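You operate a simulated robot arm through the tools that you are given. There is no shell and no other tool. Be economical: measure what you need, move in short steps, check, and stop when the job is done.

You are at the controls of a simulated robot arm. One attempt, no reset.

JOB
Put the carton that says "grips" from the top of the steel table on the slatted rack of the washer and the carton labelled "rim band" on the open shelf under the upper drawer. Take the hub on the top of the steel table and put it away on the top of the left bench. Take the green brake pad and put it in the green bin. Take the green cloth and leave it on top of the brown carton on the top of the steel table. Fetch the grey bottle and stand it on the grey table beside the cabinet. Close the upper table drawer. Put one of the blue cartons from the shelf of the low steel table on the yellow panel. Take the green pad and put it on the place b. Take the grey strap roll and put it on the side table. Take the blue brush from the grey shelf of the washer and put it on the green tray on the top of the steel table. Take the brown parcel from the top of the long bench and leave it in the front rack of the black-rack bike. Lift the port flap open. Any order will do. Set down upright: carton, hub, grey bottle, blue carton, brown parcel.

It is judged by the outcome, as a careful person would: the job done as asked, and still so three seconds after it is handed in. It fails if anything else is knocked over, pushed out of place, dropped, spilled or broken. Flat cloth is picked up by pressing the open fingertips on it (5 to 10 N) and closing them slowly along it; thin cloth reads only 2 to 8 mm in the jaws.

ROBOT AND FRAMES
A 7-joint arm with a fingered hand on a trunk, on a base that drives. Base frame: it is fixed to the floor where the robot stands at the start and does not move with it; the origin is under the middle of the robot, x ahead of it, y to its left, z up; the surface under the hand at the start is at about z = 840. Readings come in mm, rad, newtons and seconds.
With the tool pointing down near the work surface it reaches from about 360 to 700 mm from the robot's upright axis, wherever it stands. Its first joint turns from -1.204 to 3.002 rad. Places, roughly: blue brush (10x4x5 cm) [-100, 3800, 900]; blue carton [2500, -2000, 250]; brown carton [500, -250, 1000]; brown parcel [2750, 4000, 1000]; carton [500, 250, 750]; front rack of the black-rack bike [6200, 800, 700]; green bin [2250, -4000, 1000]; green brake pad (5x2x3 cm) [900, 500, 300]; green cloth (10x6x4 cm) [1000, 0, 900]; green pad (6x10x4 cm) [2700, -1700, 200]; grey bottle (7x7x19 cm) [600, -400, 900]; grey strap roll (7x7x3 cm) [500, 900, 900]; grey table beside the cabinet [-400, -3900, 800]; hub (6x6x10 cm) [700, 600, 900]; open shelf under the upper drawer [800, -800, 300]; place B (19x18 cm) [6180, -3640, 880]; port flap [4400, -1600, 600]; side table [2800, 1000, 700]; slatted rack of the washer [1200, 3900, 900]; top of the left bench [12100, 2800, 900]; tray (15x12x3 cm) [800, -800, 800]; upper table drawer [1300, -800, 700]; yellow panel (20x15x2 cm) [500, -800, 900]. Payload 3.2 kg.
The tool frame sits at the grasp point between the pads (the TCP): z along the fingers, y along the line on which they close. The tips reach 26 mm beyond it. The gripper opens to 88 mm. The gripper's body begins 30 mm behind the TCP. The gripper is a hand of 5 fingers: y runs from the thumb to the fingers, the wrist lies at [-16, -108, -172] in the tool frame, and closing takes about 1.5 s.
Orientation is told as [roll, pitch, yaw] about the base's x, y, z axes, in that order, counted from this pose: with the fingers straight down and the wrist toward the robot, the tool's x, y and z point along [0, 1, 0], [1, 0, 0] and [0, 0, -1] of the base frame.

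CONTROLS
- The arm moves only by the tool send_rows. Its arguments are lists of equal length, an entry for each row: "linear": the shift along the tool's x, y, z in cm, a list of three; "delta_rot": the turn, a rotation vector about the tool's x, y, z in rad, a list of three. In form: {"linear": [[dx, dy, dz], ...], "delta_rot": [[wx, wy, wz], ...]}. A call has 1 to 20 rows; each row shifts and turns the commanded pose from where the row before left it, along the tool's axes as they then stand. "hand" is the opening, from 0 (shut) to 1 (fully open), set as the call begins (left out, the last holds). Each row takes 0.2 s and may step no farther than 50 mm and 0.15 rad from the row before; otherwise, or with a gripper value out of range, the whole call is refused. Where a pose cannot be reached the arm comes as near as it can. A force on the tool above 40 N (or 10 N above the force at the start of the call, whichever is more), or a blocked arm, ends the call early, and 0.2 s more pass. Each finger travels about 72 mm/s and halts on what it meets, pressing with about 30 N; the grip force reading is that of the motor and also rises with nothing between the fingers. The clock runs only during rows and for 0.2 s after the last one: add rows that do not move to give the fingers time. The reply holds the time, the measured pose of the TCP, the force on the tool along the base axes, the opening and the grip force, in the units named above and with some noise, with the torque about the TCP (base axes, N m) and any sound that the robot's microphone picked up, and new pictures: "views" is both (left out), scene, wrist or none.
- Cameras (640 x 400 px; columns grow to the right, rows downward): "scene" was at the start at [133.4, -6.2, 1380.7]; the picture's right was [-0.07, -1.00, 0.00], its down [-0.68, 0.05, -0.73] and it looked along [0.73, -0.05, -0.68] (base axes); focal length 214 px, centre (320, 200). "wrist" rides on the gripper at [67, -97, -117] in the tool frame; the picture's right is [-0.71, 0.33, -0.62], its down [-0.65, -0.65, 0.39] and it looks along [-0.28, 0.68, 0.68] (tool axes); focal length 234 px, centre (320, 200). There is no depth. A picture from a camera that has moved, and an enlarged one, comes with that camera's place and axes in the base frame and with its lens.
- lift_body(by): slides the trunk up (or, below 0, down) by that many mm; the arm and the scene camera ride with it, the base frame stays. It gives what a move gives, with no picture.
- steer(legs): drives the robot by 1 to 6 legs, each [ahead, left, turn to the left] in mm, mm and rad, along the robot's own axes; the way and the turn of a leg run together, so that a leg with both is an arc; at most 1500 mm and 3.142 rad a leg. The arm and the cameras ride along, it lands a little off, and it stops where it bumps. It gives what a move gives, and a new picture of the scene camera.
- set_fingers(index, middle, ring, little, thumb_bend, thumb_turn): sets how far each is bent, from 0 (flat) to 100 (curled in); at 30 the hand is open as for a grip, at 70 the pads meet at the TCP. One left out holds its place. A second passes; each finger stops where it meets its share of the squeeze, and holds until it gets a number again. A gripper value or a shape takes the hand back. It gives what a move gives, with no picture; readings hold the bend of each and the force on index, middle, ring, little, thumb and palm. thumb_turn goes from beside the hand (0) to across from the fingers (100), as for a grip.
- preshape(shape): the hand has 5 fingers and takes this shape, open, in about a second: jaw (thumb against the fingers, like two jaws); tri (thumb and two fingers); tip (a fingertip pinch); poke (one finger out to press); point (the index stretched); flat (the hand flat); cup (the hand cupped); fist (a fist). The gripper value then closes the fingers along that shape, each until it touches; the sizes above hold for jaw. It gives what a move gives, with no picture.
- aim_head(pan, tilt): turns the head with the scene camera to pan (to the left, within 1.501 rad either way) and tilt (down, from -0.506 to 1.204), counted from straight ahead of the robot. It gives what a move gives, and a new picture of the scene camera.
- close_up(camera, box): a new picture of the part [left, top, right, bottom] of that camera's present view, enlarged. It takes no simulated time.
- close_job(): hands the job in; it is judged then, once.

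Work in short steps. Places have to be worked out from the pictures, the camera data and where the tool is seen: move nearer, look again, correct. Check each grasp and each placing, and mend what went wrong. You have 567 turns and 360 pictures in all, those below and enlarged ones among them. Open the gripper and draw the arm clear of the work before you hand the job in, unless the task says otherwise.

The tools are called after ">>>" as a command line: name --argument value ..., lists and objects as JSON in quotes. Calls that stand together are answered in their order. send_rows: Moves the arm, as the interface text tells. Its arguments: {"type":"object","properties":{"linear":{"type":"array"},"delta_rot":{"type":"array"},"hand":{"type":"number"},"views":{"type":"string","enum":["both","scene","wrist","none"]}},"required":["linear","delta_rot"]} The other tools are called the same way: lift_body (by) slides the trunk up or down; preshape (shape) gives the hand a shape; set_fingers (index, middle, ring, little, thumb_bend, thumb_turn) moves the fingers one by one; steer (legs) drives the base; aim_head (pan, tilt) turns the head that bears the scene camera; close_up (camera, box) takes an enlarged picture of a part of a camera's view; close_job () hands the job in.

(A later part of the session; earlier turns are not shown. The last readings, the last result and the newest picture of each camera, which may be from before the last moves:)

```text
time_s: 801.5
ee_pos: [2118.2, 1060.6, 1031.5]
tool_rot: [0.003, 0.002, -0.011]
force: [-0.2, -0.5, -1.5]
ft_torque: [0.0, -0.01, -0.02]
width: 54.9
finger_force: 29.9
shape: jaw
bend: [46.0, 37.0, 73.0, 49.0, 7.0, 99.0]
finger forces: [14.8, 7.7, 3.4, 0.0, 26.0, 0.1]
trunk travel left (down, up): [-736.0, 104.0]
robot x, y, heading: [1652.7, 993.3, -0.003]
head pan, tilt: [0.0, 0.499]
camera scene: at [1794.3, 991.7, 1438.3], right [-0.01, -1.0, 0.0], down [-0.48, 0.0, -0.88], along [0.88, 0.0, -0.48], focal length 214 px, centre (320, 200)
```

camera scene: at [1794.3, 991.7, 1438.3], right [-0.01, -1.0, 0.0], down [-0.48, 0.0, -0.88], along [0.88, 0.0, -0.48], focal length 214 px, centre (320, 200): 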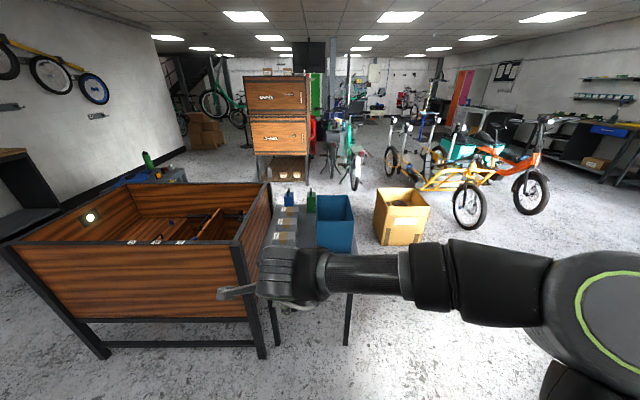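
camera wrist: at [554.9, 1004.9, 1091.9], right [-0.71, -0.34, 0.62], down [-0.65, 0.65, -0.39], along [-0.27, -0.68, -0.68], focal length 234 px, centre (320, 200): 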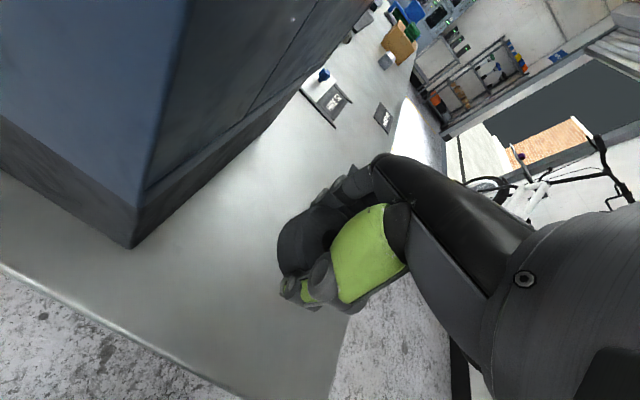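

I take a wrist picture of the side table top.

>>> send_rows --linear '[[0, 0, 0]]' --delta_rot '[[0, 0, 0]]' --views "wrist"

```text
time_s: 801.9
ee_pos: [2119.2, 1060.1, 1031.1]
tool_rot: [0.003, 0.002, -0.012]
force: [0.6, 0.1, -1.8]
ft_torque: [-0.01, 0.03, 0.01]
width: 55.2
finger_force: 29.8
shape: jaw
bend: [46.0, 37.0, 73.0, 49.0, 7.0, 99.0]
finger forces: [14.8, 7.8, 3.5, 0.1, 26.1, 0.2]
trunk travel left (down, up): [-736.0, 104.0]
robot x, y, heading: [1652.1, 992.6, -0.002]
head pan, tilt: [0.0, 0.499]
camera wrist: at [2023.5, 1126.4, 1149.9], right [0.32, -0.71, 0.62], down [-0.66, -0.64, -0.39], along [0.68, -0.28, -0.68], focal length 234 px, centre (320, 200)
```

wrist: 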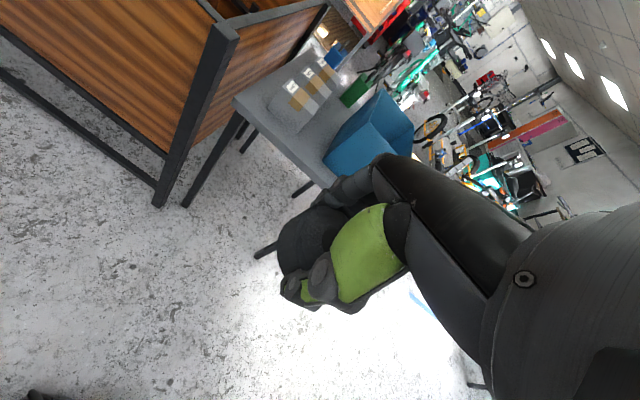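

Table z≈685, near edge x≈2545; a free spot lies between parcels (y>1107) and blue bin (y<984). I aim for [2605,1048]. Lower the trunk, drive 380, reach.

>>> lift_body --by -220

>>> steer --legs '[[380, 0, 0]]'

>>> send_rows --linear '[[-0.3, 3.5, 0.5], [-0.3, 3.5, 0.5], [-0.3, 3.4, 0.5]]' --delta_rot '[[0, 0, 0], [0, 0, 0], [0, 0, 0]]' --views "wrist"

```text
time_s: 804.3
ee_pos: [2119.1, 1060.0, 811.4]
tool_rot: [0.003, 0.002, -0.01]
force: [0.4, -0.2, -1.1]
ft_torque: [0.01, 0.02, 0.0]
width: 55.1
finger_force: 30.3
shape: jaw
bend: [46.0, 37.0, 73.0, 49.0, 7.0, 99.0]
finger forces: [14.7, 7.8, 3.4, 0.0, 26.0, 0.1]
trunk travel left (down, up): [-516.0, 324.0]
robot x, y, heading: [1651.7, 990.3, -0.0]
head pan, tilt: [0.0, 0.499]
```

```text
time_s: 806.7
ee_pos: [2500.2, 1057.7, 810.6]
tool_rot: [0.003, 0.004, -0.013]
force: [0.0, -0.2, -1.4]
ft_torque: [0.0, 0.0, -0.01]
width: 55.0
finger_force: 30.1
shape: jaw
bend: [46.0, 37.0, 73.0, 49.0, 7.0, 99.0]
finger forces: [14.8, 7.7, 3.7, 0.0, 26.0, 0.0]
trunk travel left (down, up): [-516.0, 324.0]
robot x, y, heading: [2033.3, 988.1, -0.007]
head pan, tilt: [0.0, 0.499]
camera scene: at [2176.1, 989.8, 1218.2], right [-0.01, -1.0, 0.0], down [-0.48, 0.0, -0.88], along [0.88, 0.0, -0.48], focal length 214 px, centre (320, 200)
```

scene: 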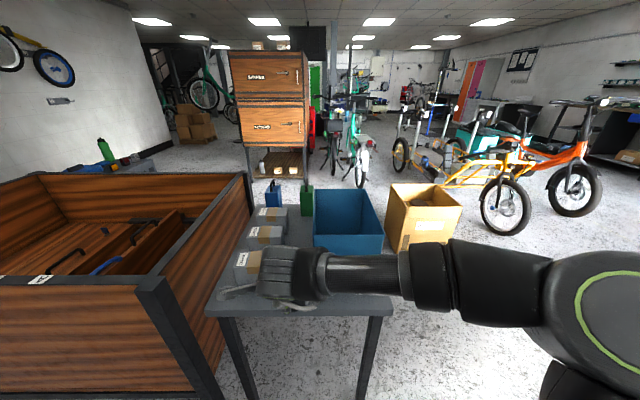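

```text
time_s: 807.5
ee_pos: [2605.9, 1046.4, 795.8]
tool_rot: [0.004, 0.002, -0.013]
force: [0.2, 0.5, -1.3]
ft_torque: [0.03, 0.02, -0.01]
width: 55.1
finger_force: 30.2
shape: jaw
bend: [46.0, 37.0, 73.0, 50.0, 7.0, 99.0]
finger forces: [14.8, 7.9, 3.7, 0.3, 26.0, 0.1]
trunk travel left (down, up): [-516.0, 324.0]
robot x, y, heading: [2037.3, 992.6, -0.006]
head pan, tilt: [0.0, 0.499]
camera wrist: at [2510.3, 1114.3, 914.5], right [0.32, -0.71, 0.62], down [-0.66, -0.64, -0.39], along [0.68, -0.28, -0.68], focal length 234 px, centre (320, 200)
```

wrist: 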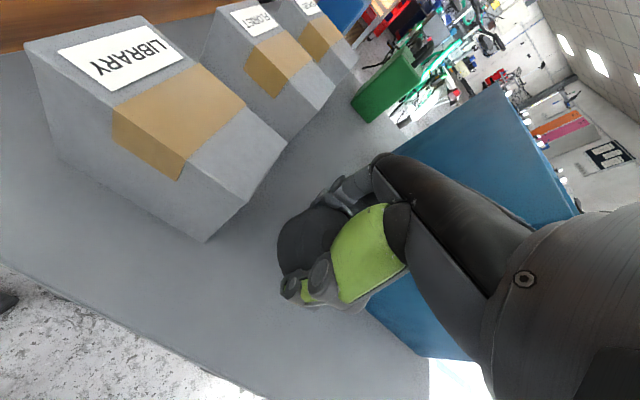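

Spot is free; I shift 8 mm away from the LIBRARY box and lower to contact.

>>> send_rows --linear '[[-0.8, 0, 1.5], [0, 0, 3], [0, 0, 1.5], [0, 0, 0.6], [0, 0, 0.6], [0, 0, 0.6], [0, 0, 0.6], [0, 0, 0.6], [0, 0, 0.6]]' --delta_rot '[[0, 0, 0], [0, 0, 0], [0, 0, 0], [0, 0, 0], [0, 0, 0], [0, 0, 0], [0, 0, 0], [0, 0, 0], [0, 0, 0]]' --views "none"

```text
time_s: 808.4
ee_pos: [2608.6, 1042.2, 749.9]
tool_rot: [0.019, -0.028, -0.011]
force: [-4.0, 0.2, 19.9]
ft_torque: [-0.13, 0.57, 0.02]
width: 55.0
finger_force: 30.5
shape: jaw
bend: [47.0, 38.0, 73.0, 50.0, 3.0, 99.0]
finger forces: [16.6, 8.0, 5.1, 0.0, 31.1, 0.0]
trunk travel left (down, up): [-516.0, 324.0]
robot x, y, heading: [2030.4, 987.6, -0.006]
head pan, tilt: [0.0, 0.499]
stopped in row 4: the force on the tool passed its limit at 42 N (the readings are from after the stop); the commanded pose is now the measured one
```

Contact at TCP 750 (table ≈718). I ease, open, rise, and check.

>>> send_rows --linear '[[0, 0, -0.3], [0, 0, 0], [0, 0, 0], [0, 0, 0], [0, 0, 0], [0, 0, -2], [0, 0, -3.5], [0, -2, -4], [0, -3, -3]]' --delta_rot '[[0.02, 0, 0], [0, 0, 0], [0, 0, 0], [0, 0, 0], [0, 0, 0], [0, 0, 0], [0, 0, 0], [0, 0, 0], [0, 0, 0]]' --hand 0.9 --views "wrist"

```text
time_s: 810.4
ee_pos: [2556.8, 1040.5, 872.9]
tool_rot: [0.015, -0.001, -0.012]
force: [-0.4, 1.4, 1.2]
ft_torque: [0.0, 0.01, 0.0]
width: 78.8
finger_force: 0.0
shape: jaw
bend: [34.0, 31.0, 35.0, 33.0, 13.0, 98.0]
finger forces: [0.0, 0.0, 0.0, 0.1, 0.0, 0.0]
trunk travel left (down, up): [-516.0, 324.0]
robot x, y, heading: [2032.8, 989.9, -0.007]
head pan, tilt: [0.0, 0.499]
camera wrist: at [2461.6, 1105.6, 991.9], right [0.32, -0.72, 0.61], down [-0.66, -0.64, -0.4], along [0.68, -0.28, -0.68], focal length 234 px, centre (320, 200)
```

wrist: 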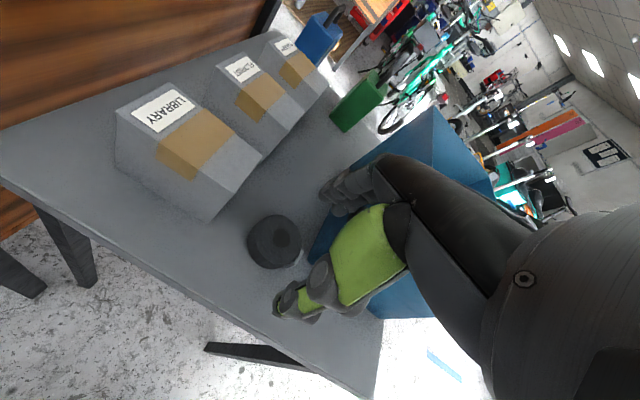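

Strap roll is on the side table. Next the brown parcel on the long bench: I raise and drive there.

>>> lift_body --by 250

>>> send_rows --linear '[[0, -4, 0], [0, -4, 0], [0, -3, 0]]' --delta_rot '[[0, 0, 0], [0, 0, 0], [0, 0, 0]]' --hand 1 --views "none"

>>> steer --legs '[[-250, 0, 0], [0, 0, 1.577], [1500, 0, 0], [560, 0, 0], [0, -640, 0]]'

```text
time_s: 813.0
ee_pos: [2557.2, 1040.2, 1122.0]
tool_rot: [0.013, 0.002, -0.012]
force: [0.4, 0.4, -1.0]
ft_torque: [-0.02, 0.01, 0.03]
width: 79.0
finger_force: 0.0
shape: jaw
bend: [34.0, 31.0, 35.0, 33.0, 13.0, 98.0]
finger forces: [0.0, 0.0, 0.0, 0.0, 0.0, 0.0]
trunk travel left (down, up): [-766.0, 74.0]
robot x, y, heading: [2032.1, 992.6, -0.009]
head pan, tilt: [0.0, 0.499]
```

```text
time_s: 813.8
ee_pos: [2446.0, 1042.3, 1121.1]
tool_rot: [0.014, 0.002, -0.016]
force: [-0.6, -1.1, -0.1]
ft_torque: [-0.01, -0.03, -0.01]
width: 87.7
finger_force: 0.1
shape: jaw
bend: [30.0, 30.0, 30.0, 30.0, 30.0, 97.0]
finger forces: [0.0, 0.0, 0.0, 0.1, 0.0, 0.1]
trunk travel left (down, up): [-766.0, 74.0]
robot x, y, heading: [2030.3, 993.3, -0.006]
head pan, tilt: [0.0, 0.499]
```

```text
time_s: 832.5
ee_pos: [2372.7, 3466.7, 1121.3]
tool_rot: [0.013, 0.003, 1.559]
force: [-0.3, 0.0, -0.7]
ft_torque: [-0.01, 0.0, -0.04]
width: 87.9
finger_force: 0.0
shape: jaw
bend: [30.0, 30.0, 30.0, 30.0, 30.0, 97.0]
finger forces: [0.0, 0.0, 0.0, 0.0, 0.1, 0.1]
trunk travel left (down, up): [-766.0, 74.0]
robot x, y, heading: [2425.1, 3056.0, 1.567]
head pan, tilt: [0.0, 0.499]
camera scene: at [2427.6, 3194.2, 1468.3], right [1.0, 0.0, 0.0], down [0.0, -0.48, -0.88], along [0.0, 0.88, -0.48], focal length 214 px, centre (320, 200)
```

scene: 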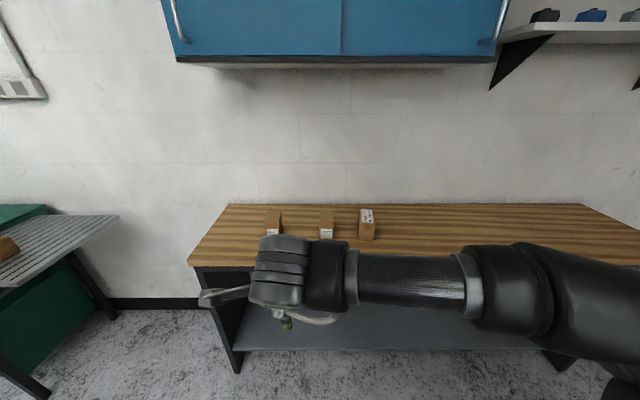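

Three parcels on the bench; I zoom in to read their labels.

>>> close_up --camera "scene" --box '[240, 190, 400, 260]'

```text
4.00 times, centred on (320, 225) of scene
camera zoom: at [2427.6, 3194.2, 1468.3], right [1.0, 0.0, 0.0], down [0.0, -0.48, -0.88], along [0.0, 0.88, -0.48], focal length 858 px, centre (320, 100)
```

zoom: 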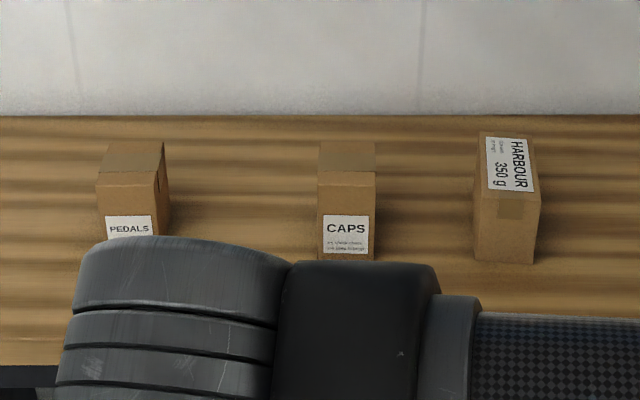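

The parcel (HARBOUR, rightmost) measures ≈65 (x) × 122 (y) × 78 mm at x 2581–2647, y from 3892; it must be turned so the jaws can close on its width. I'll nudge its front end left with the two-finger poke. I move in beside it first.

>>> preshape --shape "poke"

>>> steer --legs '[[0, -300, 0], [300, 0, 0]]'

>>> send_rows --linear '[[0, 3.3, 3], [0, 3.3, 3], [0, 3.3, 3], [0, 2.8, 2.5]]' --delta_rot '[[0, 0, 0], [0, 0, 0], [0, 0, 0], [0, 0, 0]]' --views "wrist"

```text
time_s: 833.4
ee_pos: [2374.0, 3465.8, 1122.6]
tool_rot: [0.012, 0.002, 1.558]
force: [-0.5, -0.3, 0.3]
ft_torque: [0.02, -0.02, -0.02]
width: 0.0
finger_force: 0.0
shape: poke
bend: [70.0, 70.0, 99.0, 99.0, 0.0, 100.0]
finger forces: [0.1, 0.0, 0.0, 0.1, 0.0, 0.0]
trunk travel left (down, up): [-766.0, 74.0]
robot x, y, heading: [2427.9, 3050.9, 1.567]
head pan, tilt: [0.0, 0.499]
```

```text
time_s: 837.1
ee_pos: [2676.7, 3765.9, 1121.4]
tool_rot: [0.014, 0.003, 1.558]
force: [0.8, -0.3, -0.1]
ft_torque: [0.0, 0.01, 0.01]
width: 0.1
finger_force: 0.1
shape: poke
bend: [70.0, 70.0, 99.0, 99.0, 0.0, 100.0]
finger forces: [0.0, 0.0, 0.1, 0.1, 0.1, 0.0]
trunk travel left (down, up): [-766.0, 74.0]
robot x, y, heading: [2731.0, 3351.8, 1.564]
head pan, tilt: [0.0, 0.499]
camera scene: at [2730.0, 3493.2, 1468.3], right [1.0, -0.01, 0.0], down [0.0, -0.48, -0.88], along [0.01, 0.88, -0.48], focal length 214 px, centre (320, 200)
```

scene: 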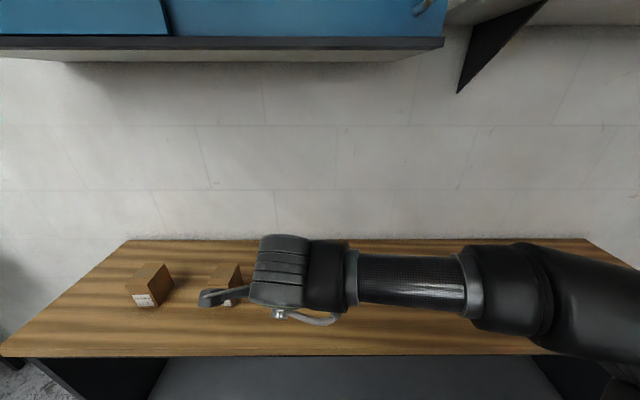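

```text
time_s: 838.1
ee_pos: [2676.6, 3892.1, 1003.6]
tool_rot: [0.013, 0.001, 1.558]
force: [0.1, -0.3, -1.5]
ft_torque: [-0.01, -0.01, 0.02]
width: 0.1
finger_force: 0.0
shape: poke
bend: [70.0, 70.0, 99.0, 99.0, 0.0, 100.0]
finger forces: [0.0, 0.1, 0.0, 0.0, 0.0, 0.0]
trunk travel left (down, up): [-766.0, 74.0]
robot x, y, heading: [2729.3, 3355.5, 1.563]
head pan, tilt: [0.0, 0.499]
camera wrist: at [2611.8, 3795.8, 1124.2], right [0.72, 0.32, 0.61], down [0.64, -0.66, -0.4], along [0.28, 0.68, -0.68], focal length 234 px, centre (320, 200)
```

wrist: 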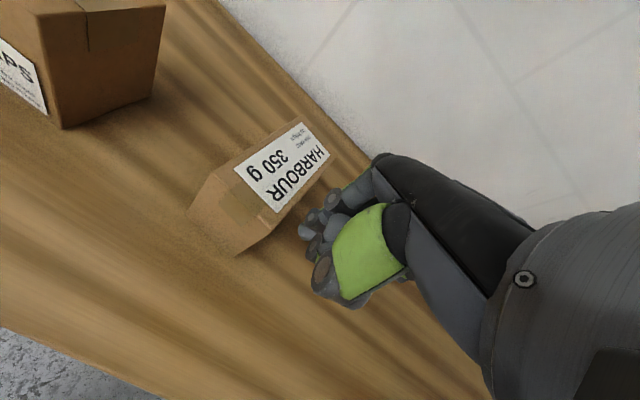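

Parcel front is at y≈3892, x 2594–2651. I go down beside its right front and push left 65 mm.

>>> send_rows --linear '[[-0.3, 1.5, 1.5], [0, 0, 2.5], [0, 0, 2.7], [1, 0, 0], [1, 0, 0], [1, 0, 0], [1, 0, 0], [1, 0, 0], [1, 0, 0], [1, 0, 0]]' --delta_rot '[[0, 0, 0], [0, 0, 0], [0, 0, 0], [0, 0, 0], [0, 0, 0], [0, 0, 0], [0, 0, 0], [0, 0, 0], [0, 0, 0], [0, 0, 0]]' --views "wrist"

```text
time_s: 840.3
ee_pos: [2608.4, 3908.3, 940.6]
tool_rot: [0.014, 0.003, 1.561]
force: [0.7, -0.8, -1.1]
ft_torque: [0.02, 0.02, -0.02]
width: 0.0
finger_force: 0.1
shape: poke
bend: [70.0, 70.0, 99.0, 99.0, 0.0, 100.0]
finger forces: [0.1, 0.0, 0.0, 0.0, 0.0, 0.0]
trunk travel left (down, up): [-766.0, 74.0]
robot x, y, heading: [2727.0, 3353.3, 1.571]
head pan, tilt: [0.0, 0.499]
camera wrist: at [2543.4, 3810.2, 1059.6], right [0.72, 0.32, 0.61], down [0.64, -0.66, -0.4], along [0.28, 0.68, -0.68], focal length 234 px, centre (320, 200)
```

wrist: 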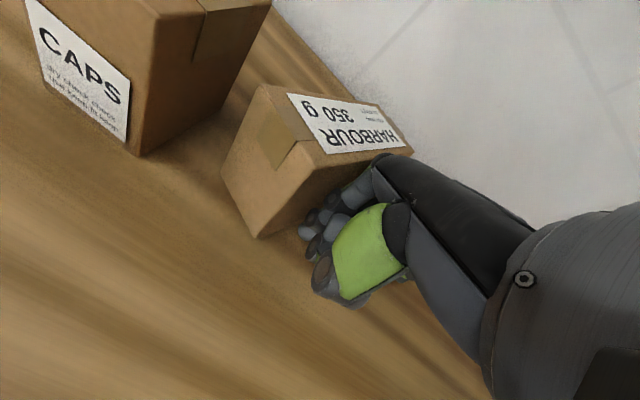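

Turned ~25° so far; CAPS is near on the left, so I'll finish by hooking behind its right-rear corner and pulling. I go round its right side.

>>> send_rows --linear '[[-2.5, 0, 0], [-2.5, 0, 0], [-2.5, 0, 0], [-1.5, 0, 0]]' --delta_rot '[[0, 0, 0], [0, 0, 0], [0, 0, 0], [0, 0, 0]]' --views "none"

>>> steer --legs '[[85, 0, 0]]'

>>> send_rows --linear '[[0, 2.4, 0], [0, 2.4, 0], [2, 0, 0], [2, 0, 0]]' --delta_rot '[[0, 0, 0], [0, 0, 0], [0, 0, 0], [0, 0, 0]]' --views "wrist"

```text
time_s: 841.3
ee_pos: [2698.8, 3905.7, 939.0]
tool_rot: [0.014, 0.003, 1.557]
force: [0.8, -0.3, -0.5]
ft_torque: [-0.02, -0.01, 0.0]
width: 0.0
finger_force: 0.2
shape: poke
bend: [70.0, 70.0, 99.0, 99.0, 0.0, 100.0]
finger forces: [0.0, 0.1, 0.1, 0.0, 0.1, 0.1]
trunk travel left (down, up): [-766.0, 74.0]
robot x, y, heading: [2730.9, 3352.6, 1.568]
head pan, tilt: [0.0, 0.499]
```

```text
time_s: 842.4
ee_pos: [2699.2, 3989.6, 939.1]
tool_rot: [0.014, 0.001, 1.558]
force: [0.5, -0.2, -0.5]
ft_torque: [-0.01, -0.05, 0.0]
width: 0.1
finger_force: 0.0
shape: poke
bend: [70.0, 70.0, 99.0, 99.0, 0.0, 100.0]
finger forces: [0.0, 0.0, 0.0, 0.0, 0.0, 0.0]
trunk travel left (down, up): [-766.0, 74.0]
robot x, y, heading: [2730.8, 3436.8, 1.565]
head pan, tilt: [0.0, 0.499]
camera scene: at [2730.3, 3577.7, 1468.2], right [1.0, -0.01, 0.0], down [0.0, -0.48, -0.88], along [0.01, 0.88, -0.48], focal length 214 px, centre (320, 200)
```

scene: 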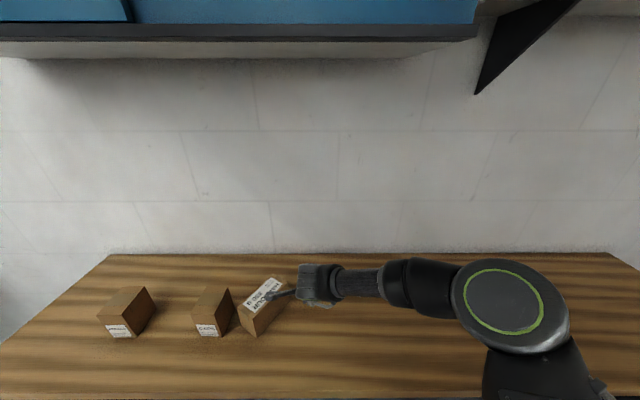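

```text
time_s: 843.4
ee_pos: [2659.4, 4039.0, 939.2]
tool_rot: [0.014, 0.001, 1.556]
force: [-0.2, -0.6, -0.8]
ft_torque: [-0.01, -0.02, -0.04]
width: 0.0
finger_force: 0.0
shape: poke
bend: [70.0, 70.0, 99.0, 99.0, 0.0, 100.0]
finger forces: [0.1, 0.1, 0.0, 0.0, 0.0, 0.1]
trunk travel left (down, up): [-766.0, 74.0]
robot x, y, heading: [2726.5, 3435.8, 1.567]
head pan, tilt: [0.0, 0.499]
camera wrist: at [2594.3, 3941.7, 1058.6], right [0.72, 0.32, 0.61], down [0.64, -0.66, -0.4], along [0.28, 0.68, -0.68], focal length 234 px, centre (320, 200)
```

wrist: 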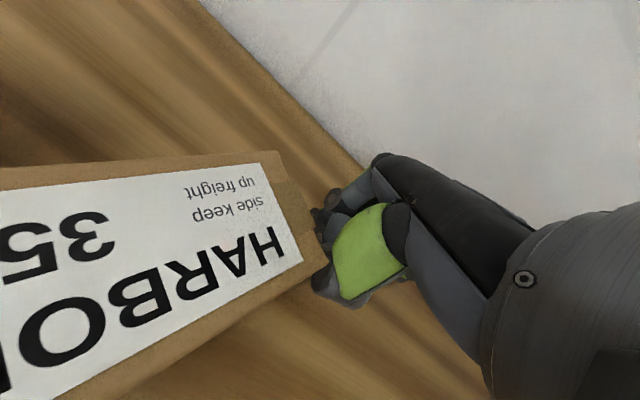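

Fingers are behind the rear face. I pull towards me 60 mm.

>>> send_rows --linear '[[0, -1.2, 0], [0, -1.2, 0], [0, -1.2, 0], [0, -1.2, 0], [0, -1.2, 0]]' --delta_rot '[[0, 0, 0], [0, 0, 0], [0, 0, 0], [0, 0, 0], [0, 0, 0]]' --views "scene"

```text
time_s: 844.6
ee_pos: [2658.9, 3977.9, 938.7]
tool_rot: [0.013, 0.002, 1.559]
force: [0.7, 0.9, 0.5]
ft_torque: [-0.01, 0.0, -0.01]
width: 0.1
finger_force: 0.1
shape: poke
bend: [70.0, 70.0, 99.0, 99.0, 0.0, 100.0]
finger forces: [1.2, 0.1, 0.1, 0.0, 0.0, 0.0]
trunk travel left (down, up): [-766.0, 74.0]
robot x, y, heading: [2726.4, 3438.0, 1.571]
head pan, tilt: [0.0, 0.499]
camera scene: at [2730.6, 3577.1, 1468.3], right [1.0, -0.01, 0.0], down [0.0, -0.48, -0.88], along [0.01, 0.88, -0.48], focal length 214 px, centre (320, 200)
```

scene: 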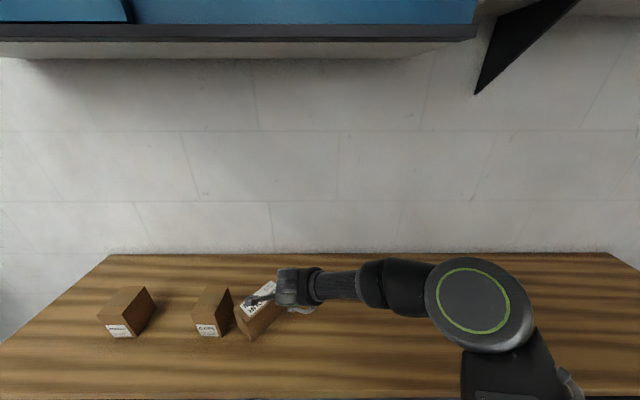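

I lift the fingers out and look at the parcel's new angle.

>>> send_rows --linear '[[0, 0.8, 0], [0, 0, -3], [0, 0, -4], [0, -4, -3], [0, -4.5, 0], [0, -4.5, 0]]' --delta_rot '[[0, 0, 0], [0, 0, 0], [0, 0, 0], [0, 0, 0], [0, 0, 0], [0, 0, 0]]' --views "wrist"

```text
time_s: 846.0
ee_pos: [2660.3, 3856.1, 1041.4]
tool_rot: [0.014, -0.001, 1.558]
force: [-0.9, -0.4, 0.0]
ft_torque: [0.04, -0.01, 0.01]
width: 0.2
finger_force: 0.0
shape: poke
bend: [70.0, 70.0, 99.0, 99.0, 0.0, 100.0]
finger forces: [0.0, 0.1, 0.1, 0.1, 0.1, 0.0]
trunk travel left (down, up): [-766.0, 74.0]
robot x, y, heading: [2725.9, 3432.6, 1.567]
head pan, tilt: [0.0, 0.499]
camera wrist: at [2594.4, 3758.2, 1160.4], right [0.72, 0.32, 0.61], down [0.64, -0.66, -0.4], along [0.28, 0.68, -0.68], focal length 234 px, centre (320, 200)
```

wrist: 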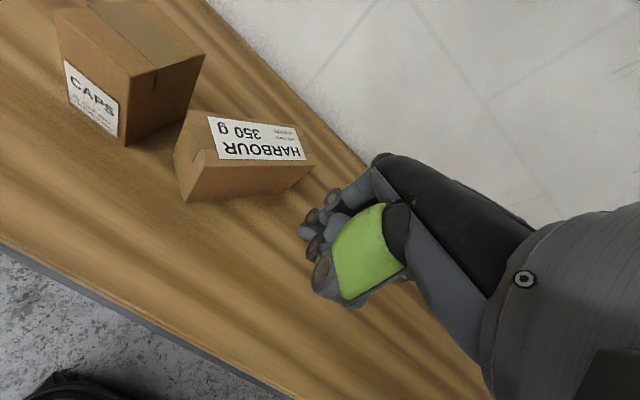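

Parcel centre ≈[2579,3945], long axis 51°. I turn the robot 0.3 left, take the jaw shape, yaw the hand +0.59 and come over it.

>>> preshape --shape "jaw"

>>> steer --legs '[[0, 0, 0.3]]'

>>> send_rows --linear '[[0, 0, 0], [0, 0, 0], [0, 0, 0], [0, 0, 0], [-3.1, 1.2, 0], [-3.1, 1.2, 0], [-3.1, 1.2, 0], [-3.1, 1.3, 0]]' --delta_rot '[[0, 0, -0.149], [0, 0, -0.149], [0, 0, -0.149], [0, 0, -0.149], [0, 0, 0], [0, 0, 0], [0, 0, 0], [0, 0, 0]]' --views "wrist"

```text
time_s: 846.9
ee_pos: [2658.8, 3859.3, 1041.8]
tool_rot: [0.014, 0.002, 1.558]
force: [0.2, -0.2, 0.4]
ft_torque: [0.04, -0.02, 0.0]
width: 87.7
finger_force: 0.2
shape: jaw
bend: [30.0, 30.0, 30.0, 30.0, 30.0, 97.0]
finger forces: [0.0, 0.0, 0.1, 0.1, 0.1, 0.1]
trunk travel left (down, up): [-766.0, 74.0]
robot x, y, heading: [2729.8, 3439.3, 1.565]
head pan, tilt: [0.0, 0.499]
```

```text
time_s: 848.2
ee_pos: [2538.6, 3818.0, 1040.0]
tool_rot: [0.013, 0.001, 1.86]
force: [0.7, -0.4, -0.1]
ft_torque: [-0.02, -0.01, 0.04]
width: 87.8
finger_force: 0.1
shape: jaw
bend: [30.0, 30.0, 30.0, 30.0, 30.0, 97.0]
finger forces: [0.0, 0.0, 0.0, 0.0, 0.0, 0.0]
trunk travel left (down, up): [-766.0, 74.0]
robot x, y, heading: [2731.1, 3435.5, 1.863]
head pan, tilt: [0.0, 0.499]
camera scene: at [2688.6, 3571.2, 1468.3], right [0.96, 0.29, 0.0], down [0.14, -0.46, -0.88], along [-0.25, 0.84, -0.48], focal length 214 px, centre (320, 200)
```

scene: 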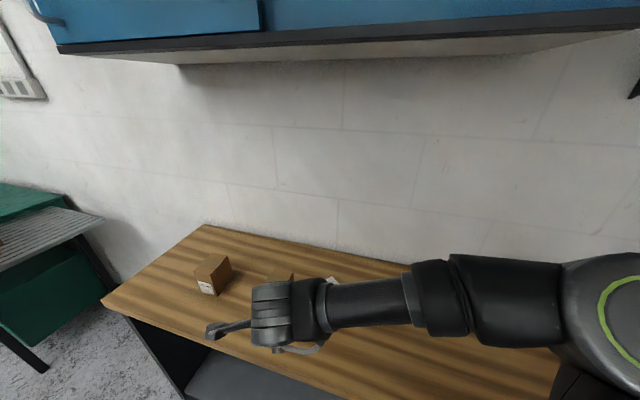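

```text
time_s: 850.0
ee_pos: [2579.1, 3947.6, 1039.4]
tool_rot: [0.013, -0.007, 2.456]
force: [-0.2, 0.1, -0.1]
ft_torque: [-0.02, -0.02, 0.0]
width: 88.1
finger_force: 0.1
shape: jaw
bend: [30.0, 30.0, 30.0, 30.0, 30.0, 97.0]
finger forces: [0.0, 0.0, 0.0, 0.0, 0.1, 0.0]
trunk travel left (down, up): [-766.0, 74.0]
robot x, y, heading: [2730.3, 3437.7, 1.868]
head pan, tilt: [0.0, 0.499]
camera wrist: at [2614.9, 3832.9, 1157.6], right [0.2, 0.76, 0.62], down [0.91, 0.09, -0.4], along [-0.36, 0.64, -0.68], focal length 234 px, centre (320, 200)
```

wrist: 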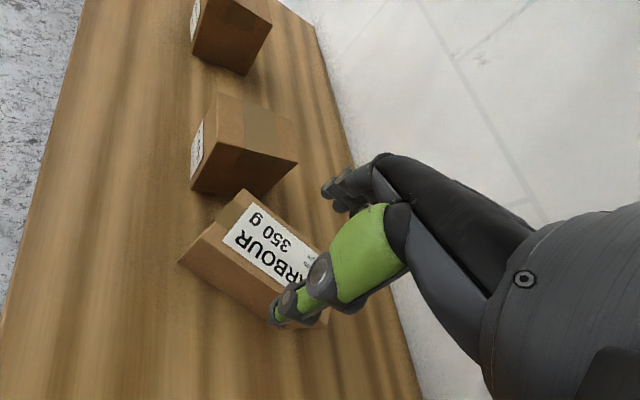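

Aligned. I shift 10 mm along the parcel, descend to z≈954, close and lift.

>>> send_rows --linear '[[1, 0, 2], [0, 0, 3], [0, 0, 3.5]]' --delta_rot '[[0, 0, 0], [0, 0, 0], [0, 0, 0]]' --hand 1 --views "none"

>>> send_rows --linear '[[0, 0, 0], [0, 0, 0], [0, 0, 0], [0, 0, 0], [0, 0, 0], [0, 0, 0], [0, 0, -2], [0, 0, -4], [0, 0, -3]]' --delta_rot '[[0, 0, 0], [0, 0, 0], [0, 0, 0], [0, 0, 0], [0, 0, 0], [0, 0, 0], [0, 0, 0], [0, 0, 0], [0, 0, 0]]' --hand 0 --views "wrist"

```text
time_s: 850.8
ee_pos: [2569.6, 3938.6, 956.6]
tool_rot: [0.011, -0.01, 2.455]
force: [-3.0, 2.2, 6.2]
ft_torque: [0.08, 0.01, 0.02]
width: 87.8
finger_force: 0.0
shape: jaw
bend: [29.0, 30.0, 30.0, 30.0, 30.0, 97.0]
finger forces: [2.9, 0.0, 1.3, 1.6, 0.0, 0.1]
trunk travel left (down, up): [-766.0, 74.0]
robot x, y, heading: [2731.9, 3435.5, 1.867]
head pan, tilt: [0.0, 0.499]
```

```text
time_s: 852.8
ee_pos: [2571.5, 3936.8, 1045.0]
tool_rot: [0.013, -0.003, 2.455]
force: [1.0, 0.2, -3.7]
ft_torque: [0.0, 0.03, 0.0]
width: 57.4
finger_force: 29.8
shape: jaw
bend: [39.0, 40.0, 72.0, 34.0, 13.0, 99.0]
finger forces: [21.6, 7.7, 0.8, 3.2, 31.0, 0.0]
trunk travel left (down, up): [-766.0, 74.0]
robot x, y, heading: [2727.4, 3437.0, 1.873]
head pan, tilt: [0.0, 0.499]
camera wrist: at [2607.6, 3823.8, 1163.2], right [0.2, 0.76, 0.62], down [0.91, 0.08, -0.4], along [-0.36, 0.64, -0.68], focal length 234 px, centre (320, 200)
```

wrist: 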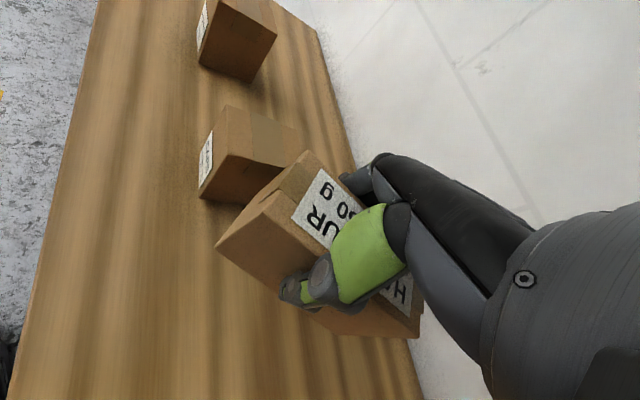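

Parcel held upright. I raise it, back away, and head east to find the black-rack bike.

>>> send_rows --linear '[[0, -2, -3], [0, -2, -3], [0, -3, 0], [0, -3, 0]]' --delta_rot '[[0, 0, 0.14], [0, 0, 0.14], [0, 0, 0.14], [0, 0, 0.14]]' --views "none"

>>> steer --legs '[[-380, 0, 0], [0, 0, -1.87], [700, 0, 0]]'

```text
time_s: 853.8
ee_pos: [2632.0, 3858.6, 1105.5]
tool_rot: [0.01, 0.001, 1.894]
force: [-0.7, -0.7, -3.2]
ft_torque: [0.0, 0.03, -0.03]
width: 57.3
finger_force: 30.1
shape: jaw
bend: [40.0, 40.0, 72.0, 35.0, 13.0, 98.0]
finger forces: [21.2, 7.8, 0.7, 3.5, 31.0, 0.1]
trunk travel left (down, up): [-766.0, 74.0]
robot x, y, heading: [2727.6, 3438.2, 1.868]
head pan, tilt: [0.0, 0.499]
```

```text
time_s: 864.1
ee_pos: [3967.0, 3060.7, 1104.3]
tool_rot: [0.012, 0.002, 0.041]
force: [-0.7, 0.1, -4.2]
ft_torque: [0.03, 0.01, -0.01]
width: 57.0
finger_force: 29.7
shape: jaw
bend: [40.0, 41.0, 72.0, 35.0, 13.0, 98.0]
finger forces: [20.3, 7.7, 0.6, 3.3, 30.1, 0.0]
trunk travel left (down, up): [-766.0, 74.0]
robot x, y, heading: [3537.8, 3082.1, 0.012]
head pan, tilt: [0.0, 0.499]
camera scene: at [3676.5, 3085.6, 1468.3], right [0.01, -1.0, 0.0], down [-0.48, -0.01, -0.88], along [0.88, 0.01, -0.48], focal length 214 px, centre (320, 200)
```

scene: 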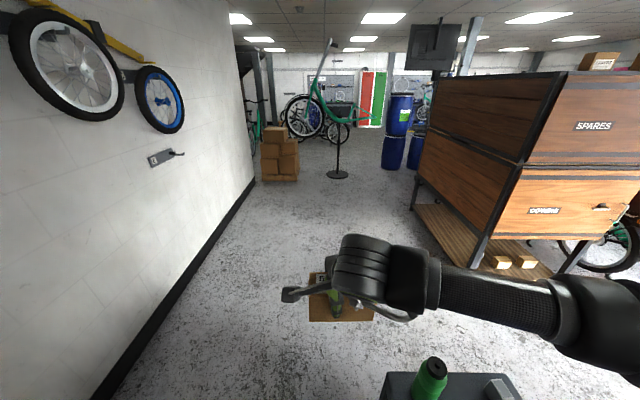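

Corridor along the wall is clear if I keep left of the chest. I drive to x≈6400 and turn to face −y.

>>> steer --legs '[[0, 190, 0], [1500, 0, 0], [1400, 0, 0], [0, 0, -1.58]]'

```text
time_s: 883.1
ee_pos: [6407.9, 2885.0, 1104.3]
tool_rot: [0.015, 0.002, -1.521]
force: [-0.3, 0.1, -3.8]
ft_torque: [0.02, -0.02, 0.0]
width: 56.5
finger_force: 30.4
shape: jaw
bend: [40.0, 41.0, 72.0, 36.0, 13.0, 98.0]
finger forces: [19.8, 7.7, 0.6, 3.2, 29.5, 0.0]
trunk travel left (down, up): [-766.0, 74.0]
robot x, y, heading: [6430.4, 3321.2, -1.552]
head pan, tilt: [0.0, 0.499]
camera scene: at [6431.0, 3177.5, 1468.2], right [-1.0, -0.02, 0.0], down [-0.01, 0.48, -0.88], along [0.02, -0.88, -0.48], focal length 214 px, centre (320, 200)
```

scene: 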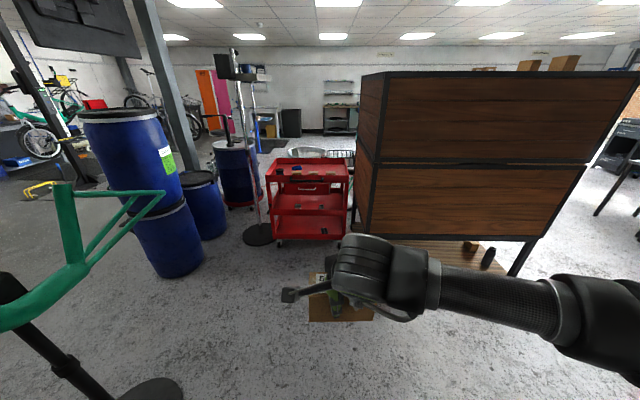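

I zoom beyond the red cart.

>>> close_up --camera "scene" --box '[220, 80, 420, 220]'

```text
2.86 times, centred on (320, 150) of scene
camera zoom: at [6431.0, 3177.5, 1468.2], right [-1.0, -0.02, 0.0], down [-0.01, 0.48, -0.88], along [0.02, -0.88, -0.48], focal length 613 px, centre (320, 343)
```

zoom: 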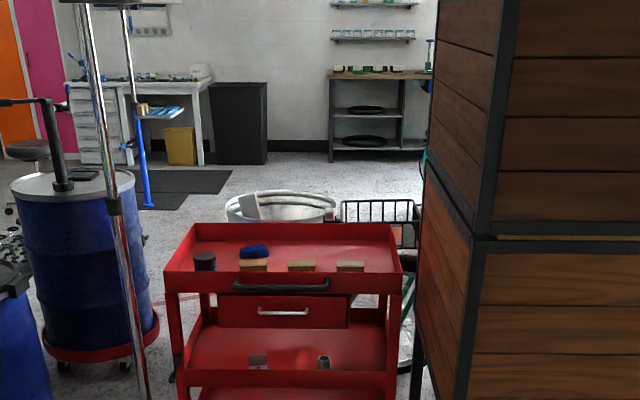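

The black wire rack is at ≈[6260,750], best reached from the south. The lane past the red cart is too tight, so I drive back west and round by the known free paths.

>>> steer --legs '[[0, -1500, 0], [0, -1400, 0], [0, -1500, 0], [0, -270, -0.019], [1500, 0, 0], [1500, 0, 0]]'

>>> steer --legs '[[1500, 0, 0], [1450, 0, 0], [0, 1500, 0], [0, 1500, 0], [0, 1500, 0], [0, 0, 3.14]]'

```text
time_s: 919.6
ee_pos: [1826.6, -241.7, 1104.7]
tool_rot: [0.014, 0.002, -1.513]
force: [-0.5, -0.3, -2.3]
ft_torque: [-0.02, -0.02, -0.02]
width: 56.8
finger_force: 30.2
shape: jaw
bend: [40.0, 41.0, 72.0, 36.0, 13.0, 98.0]
finger forces: [19.6, 7.8, 0.6, 3.3, 29.6, 0.0]
trunk travel left (down, up): [-766.0, 74.0]
robot x, y, heading: [1844.1, 193.6, -1.537]
head pan, tilt: [0.0, 0.499]
camera scene: at [1849.4, 51.3, 1468.2], right [-1.0, -0.03, 0.0], down [-0.01, 0.48, -0.88], along [0.03, -0.88, -0.48], focal length 214 px, centre (320, 200)
```

scene: 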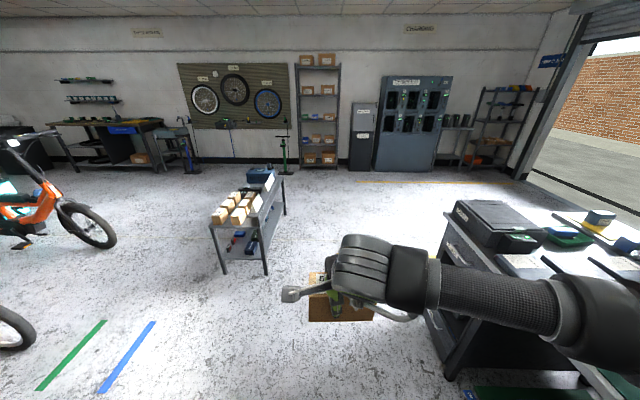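

```text
time_s: 962.2
ee_pos: [6410.8, -2148.2, 1103.8]
tool_rot: [0.013, 0.002, 1.657]
force: [0.0, -0.3, -3.1]
ft_torque: [0.0, 0.01, -0.01]
width: 55.8
finger_force: 30.6
shape: jaw
bend: [40.0, 41.0, 72.0, 36.0, 31.0, 98.0]
finger forces: [18.9, 7.7, 0.6, 3.2, 28.7, 0.0]
trunk travel left (down, up): [-766.0, 74.0]
robot x, y, heading: [6403.6, -2584.2, 1.628]
head pan, tilt: [0.0, 0.499]
camera scene: at [6397.3, -2441.0, 1468.2], right [1.0, 0.06, 0.0], down [0.03, -0.48, -0.88], along [-0.05, 0.88, -0.48], focal length 214 px, centre (320, 200)
```

scene: 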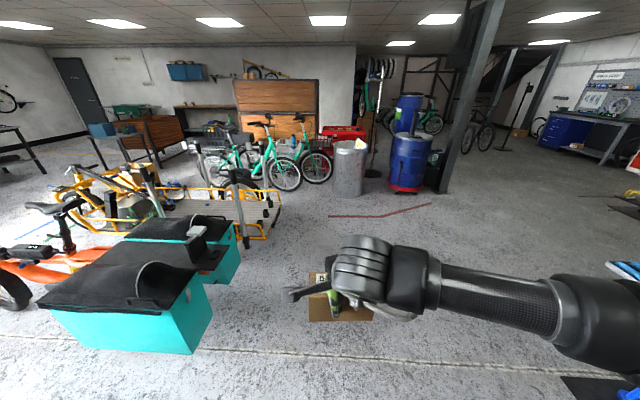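

Great view: the far teal bike with its front wheel at ≈[6238,886]. I zoom in on its front rack.

>>> close_up --camera "scene" --box '[200, 100, 380, 200]'

```text
3.56 times, centred on (290, 150) of scene
camera zoom: at [6397.3, -2441.0, 1468.2], right [1.0, 0.06, 0.0], down [0.03, -0.48, -0.88], along [-0.05, 0.88, -0.48], focal length 763 px, centre (427, 378)
```

zoom: 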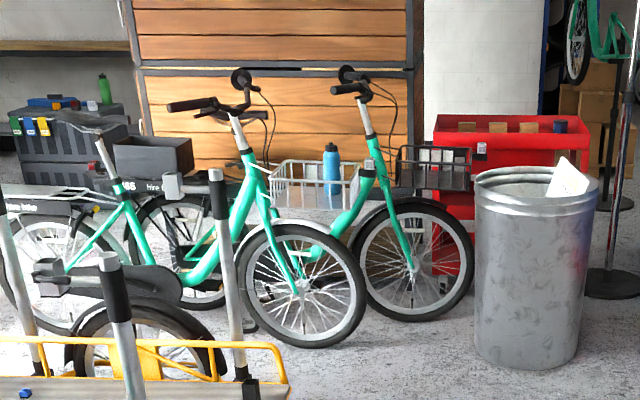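

The black rack (empty, wire rim) is at ≈[6237,800], floor z ≈640, rim ≈780. I drive in from the south to y≈60.

>>> steer --legs '[[0, 0, -0.057], [0, 195, 0], [1500, 0, 0], [1150, 0, 0]]'

```text
time_s: 976.7
ee_pos: [6227.9, 504.7, 1104.6]
tool_rot: [0.014, 0.003, 1.602]
force: [1.0, -0.3, -2.7]
ft_torque: [0.01, 0.06, 0.01]
width: 55.6
finger_force: 30.3
shape: jaw
bend: [40.0, 41.0, 72.0, 36.0, 31.0, 98.0]
finger forces: [18.7, 7.7, 0.6, 3.3, 28.7, 0.0]
trunk travel left (down, up): [-766.0, 74.0]
robot x, y, heading: [6200.3, 71.7, 1.574]
head pan, tilt: [0.0, 0.499]
camera scene: at [6199.1, 212.0, 1468.2], right [1.0, 0.0, 0.0], down [0.0, -0.48, -0.88], along [0.0, 0.88, -0.48], focal length 214 px, centre (320, 200)
```

scene: 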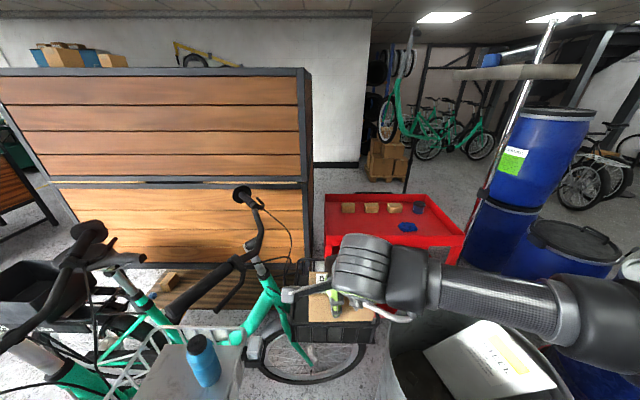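

I take a wrist view of the rack.

>>> send_rows --linear '[[0, 0, 0]]' --delta_rot '[[0, 0, 0]]' --views "wrist"

```text
time_s: 977.1
ee_pos: [6227.0, 503.7, 1103.4]
tool_rot: [0.012, 0.003, 1.605]
force: [0.5, -0.1, -3.1]
ft_torque: [0.02, 0.05, -0.02]
width: 55.6
finger_force: 30.0
shape: jaw
bend: [40.0, 41.0, 72.0, 36.0, 31.0, 98.0]
finger forces: [18.7, 7.7, 0.6, 3.3, 28.8, 0.0]
trunk travel left (down, up): [-766.0, 74.0]
robot x, y, heading: [6199.1, 68.6, 1.575]
head pan, tilt: [0.0, 0.499]
camera wrist: at [6166.6, 403.2, 1223.3], right [0.7, 0.36, 0.61], down [0.67, -0.63, -0.39], along [0.25, 0.69, -0.68], focal length 234 px, centre (320, 200)
```

wrist: 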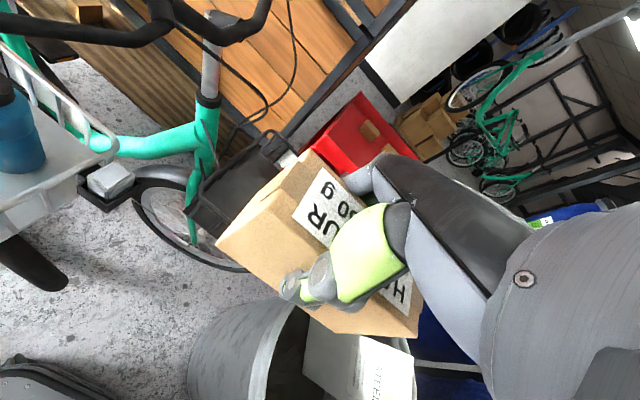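

Rack spans ≈x 6080–6380, y 665–885. I drive 130 ahead, reach over its centre, lower the trunk 300 and check.

>>> steer --legs '[[130, 0, 0]]'

>>> send_rows --linear '[[0, 3.6, 0], [0, 3.6, 0], [0, 3.6, 0], [0, 3.3, 0]]' --delta_rot '[[0, 0, 0], [0, 0, 0], [0, 0, 0], [0, 0, 0]]' --views "none"

>>> lift_body --by -270

>>> send_rows --linear '[[0, 0, 0]]' --delta_rot '[[0, 0, 0]]' --views "wrist"

```text
time_s: 978.4
ee_pos: [6226.8, 634.6, 1104.1]
tool_rot: [0.012, 0.001, 1.606]
force: [0.0, -0.3, -3.6]
ft_torque: [0.03, 0.04, 0.03]
width: 55.7
finger_force: 29.7
shape: jaw
bend: [40.0, 41.0, 72.0, 36.0, 31.0, 98.0]
finger forces: [18.7, 7.7, 0.7, 3.5, 28.8, 0.1]
trunk travel left (down, up): [-766.0, 74.0]
robot x, y, heading: [6199.4, 196.4, 1.572]
head pan, tilt: [0.0, 0.499]
camera scene: at [6198.5, 341.9, 1468.3], right [1.0, 0.0, 0.0], down [0.0, -0.48, -0.88], along [0.0, 0.88, -0.48], focal length 214 px, centre (320, 200)
```

scene: 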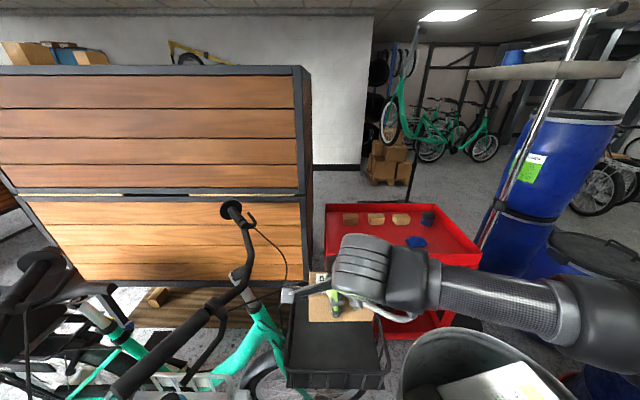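

```text
time_s: 979.4
ee_pos: [6221.2, 775.6, 1101.8]
tool_rot: [0.014, 0.004, 1.605]
force: [-0.1, 0.4, -3.4]
ft_torque: [0.0, 0.07, 0.02]
width: 55.3
finger_force: 30.0
shape: jaw
bend: [40.0, 41.0, 72.0, 36.0, 31.0, 98.0]
finger forces: [18.3, 8.2, 0.7, 3.3, 29.0, 0.0]
trunk travel left (down, up): [-766.0, 74.0]
robot x, y, heading: [6198.2, 200.8, 1.575]
head pan, tilt: [0.0, 0.499]
```

```text
time_s: 982.1
ee_pos: [6223.2, 774.8, 832.8]
tool_rot: [0.013, 0.0, 1.605]
force: [0.1, 1.0, -3.8]
ft_torque: [0.0, 0.05, -0.02]
width: 55.6
finger_force: 30.1
shape: jaw
bend: [40.0, 41.0, 72.0, 36.0, 31.0, 98.0]
finger forces: [18.2, 8.2, 0.7, 3.3, 29.0, 0.0]
trunk travel left (down, up): [-496.0, 344.0]
robot x, y, heading: [6198.6, 202.8, 1.578]
head pan, tilt: [0.0, 0.499]
```

```text
time_s: 982.5
ee_pos: [6223.1, 775.0, 833.2]
tool_rot: [0.011, 0.002, 1.604]
force: [-0.4, -0.4, -3.6]
ft_torque: [0.04, 0.04, 0.01]
width: 55.8
finger_force: 29.7
shape: jaw
bend: [40.0, 41.0, 72.0, 36.0, 31.0, 98.0]
finger forces: [18.2, 8.2, 0.7, 3.3, 29.0, 0.1]
trunk travel left (down, up): [-496.0, 344.0]
robot x, y, heading: [6199.3, 201.2, 1.573]
head pan, tilt: [0.0, 0.499]
camera wrist: at [6161.5, 674.2, 952.2], right [0.7, 0.36, 0.61], down [0.67, -0.63, -0.4], along [0.25, 0.69, -0.68], focal length 234 px, centre (320, 200)
```

wrist: 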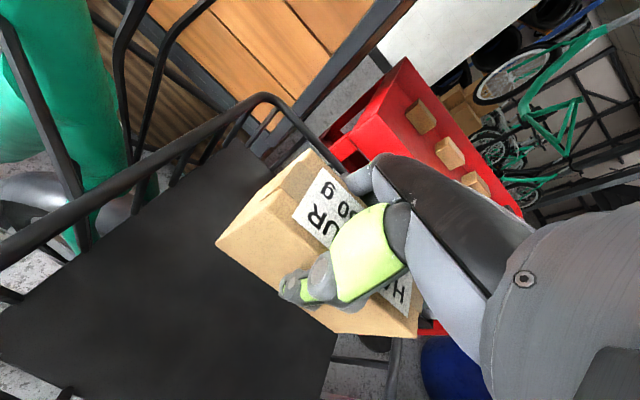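

The flat black rack floor is right below. I lower slowly to contact.

>>> send_rows --linear '[[0.0, 0, 2.5], [0, 0, 2.5], [0, 0, 1.5], [0, 0, 0.8], [0, 0, 0.8], [0, 0, 0.8], [0, 0, 0.8], [0, 0, 0.8], [0, 0, 0.8], [0, 0, 0.8], [0, 0, 0.8], [0, 0, 0.8], [0, 0, 0.8], [0, 0, 0.8], [0, 0, 0.8]]' --delta_rot '[[0, 0, 0], [0, 0, 0], [0, 0, 0], [0, 0, 0], [0, 0, 0], [0, 0, 0], [0, 0, 0], [0, 0, 0], [0, 0, 0], [0, 0, 0], [0, 0, 0], [0, 0, 0], [0, 0, 0], [0, 0, 0], [0, 0, 0]]' --views "none"

```text
time_s: 984.9
ee_pos: [6218.4, 779.1, 720.7]
tool_rot: [0.022, -0.029, 1.603]
force: [1.7, -6.3, 18.8]
ft_torque: [-1.04, -0.1, -0.03]
width: 57.3
finger_force: 30.2
shape: jaw
bend: [40.0, 41.0, 72.0, 34.0, 6.0, 99.0]
finger forces: [19.1, 7.3, 0.1, 3.6, 33.2, 0.1]
trunk travel left (down, up): [-496.0, 344.0]
robot x, y, heading: [6198.8, 201.4, 1.577]
head pan, tilt: [0.0, 0.499]
stopped in row 12: the force on the tool passed its limit at 44 N (the readings are from after the stop); the commanded pose is now the measured one
```

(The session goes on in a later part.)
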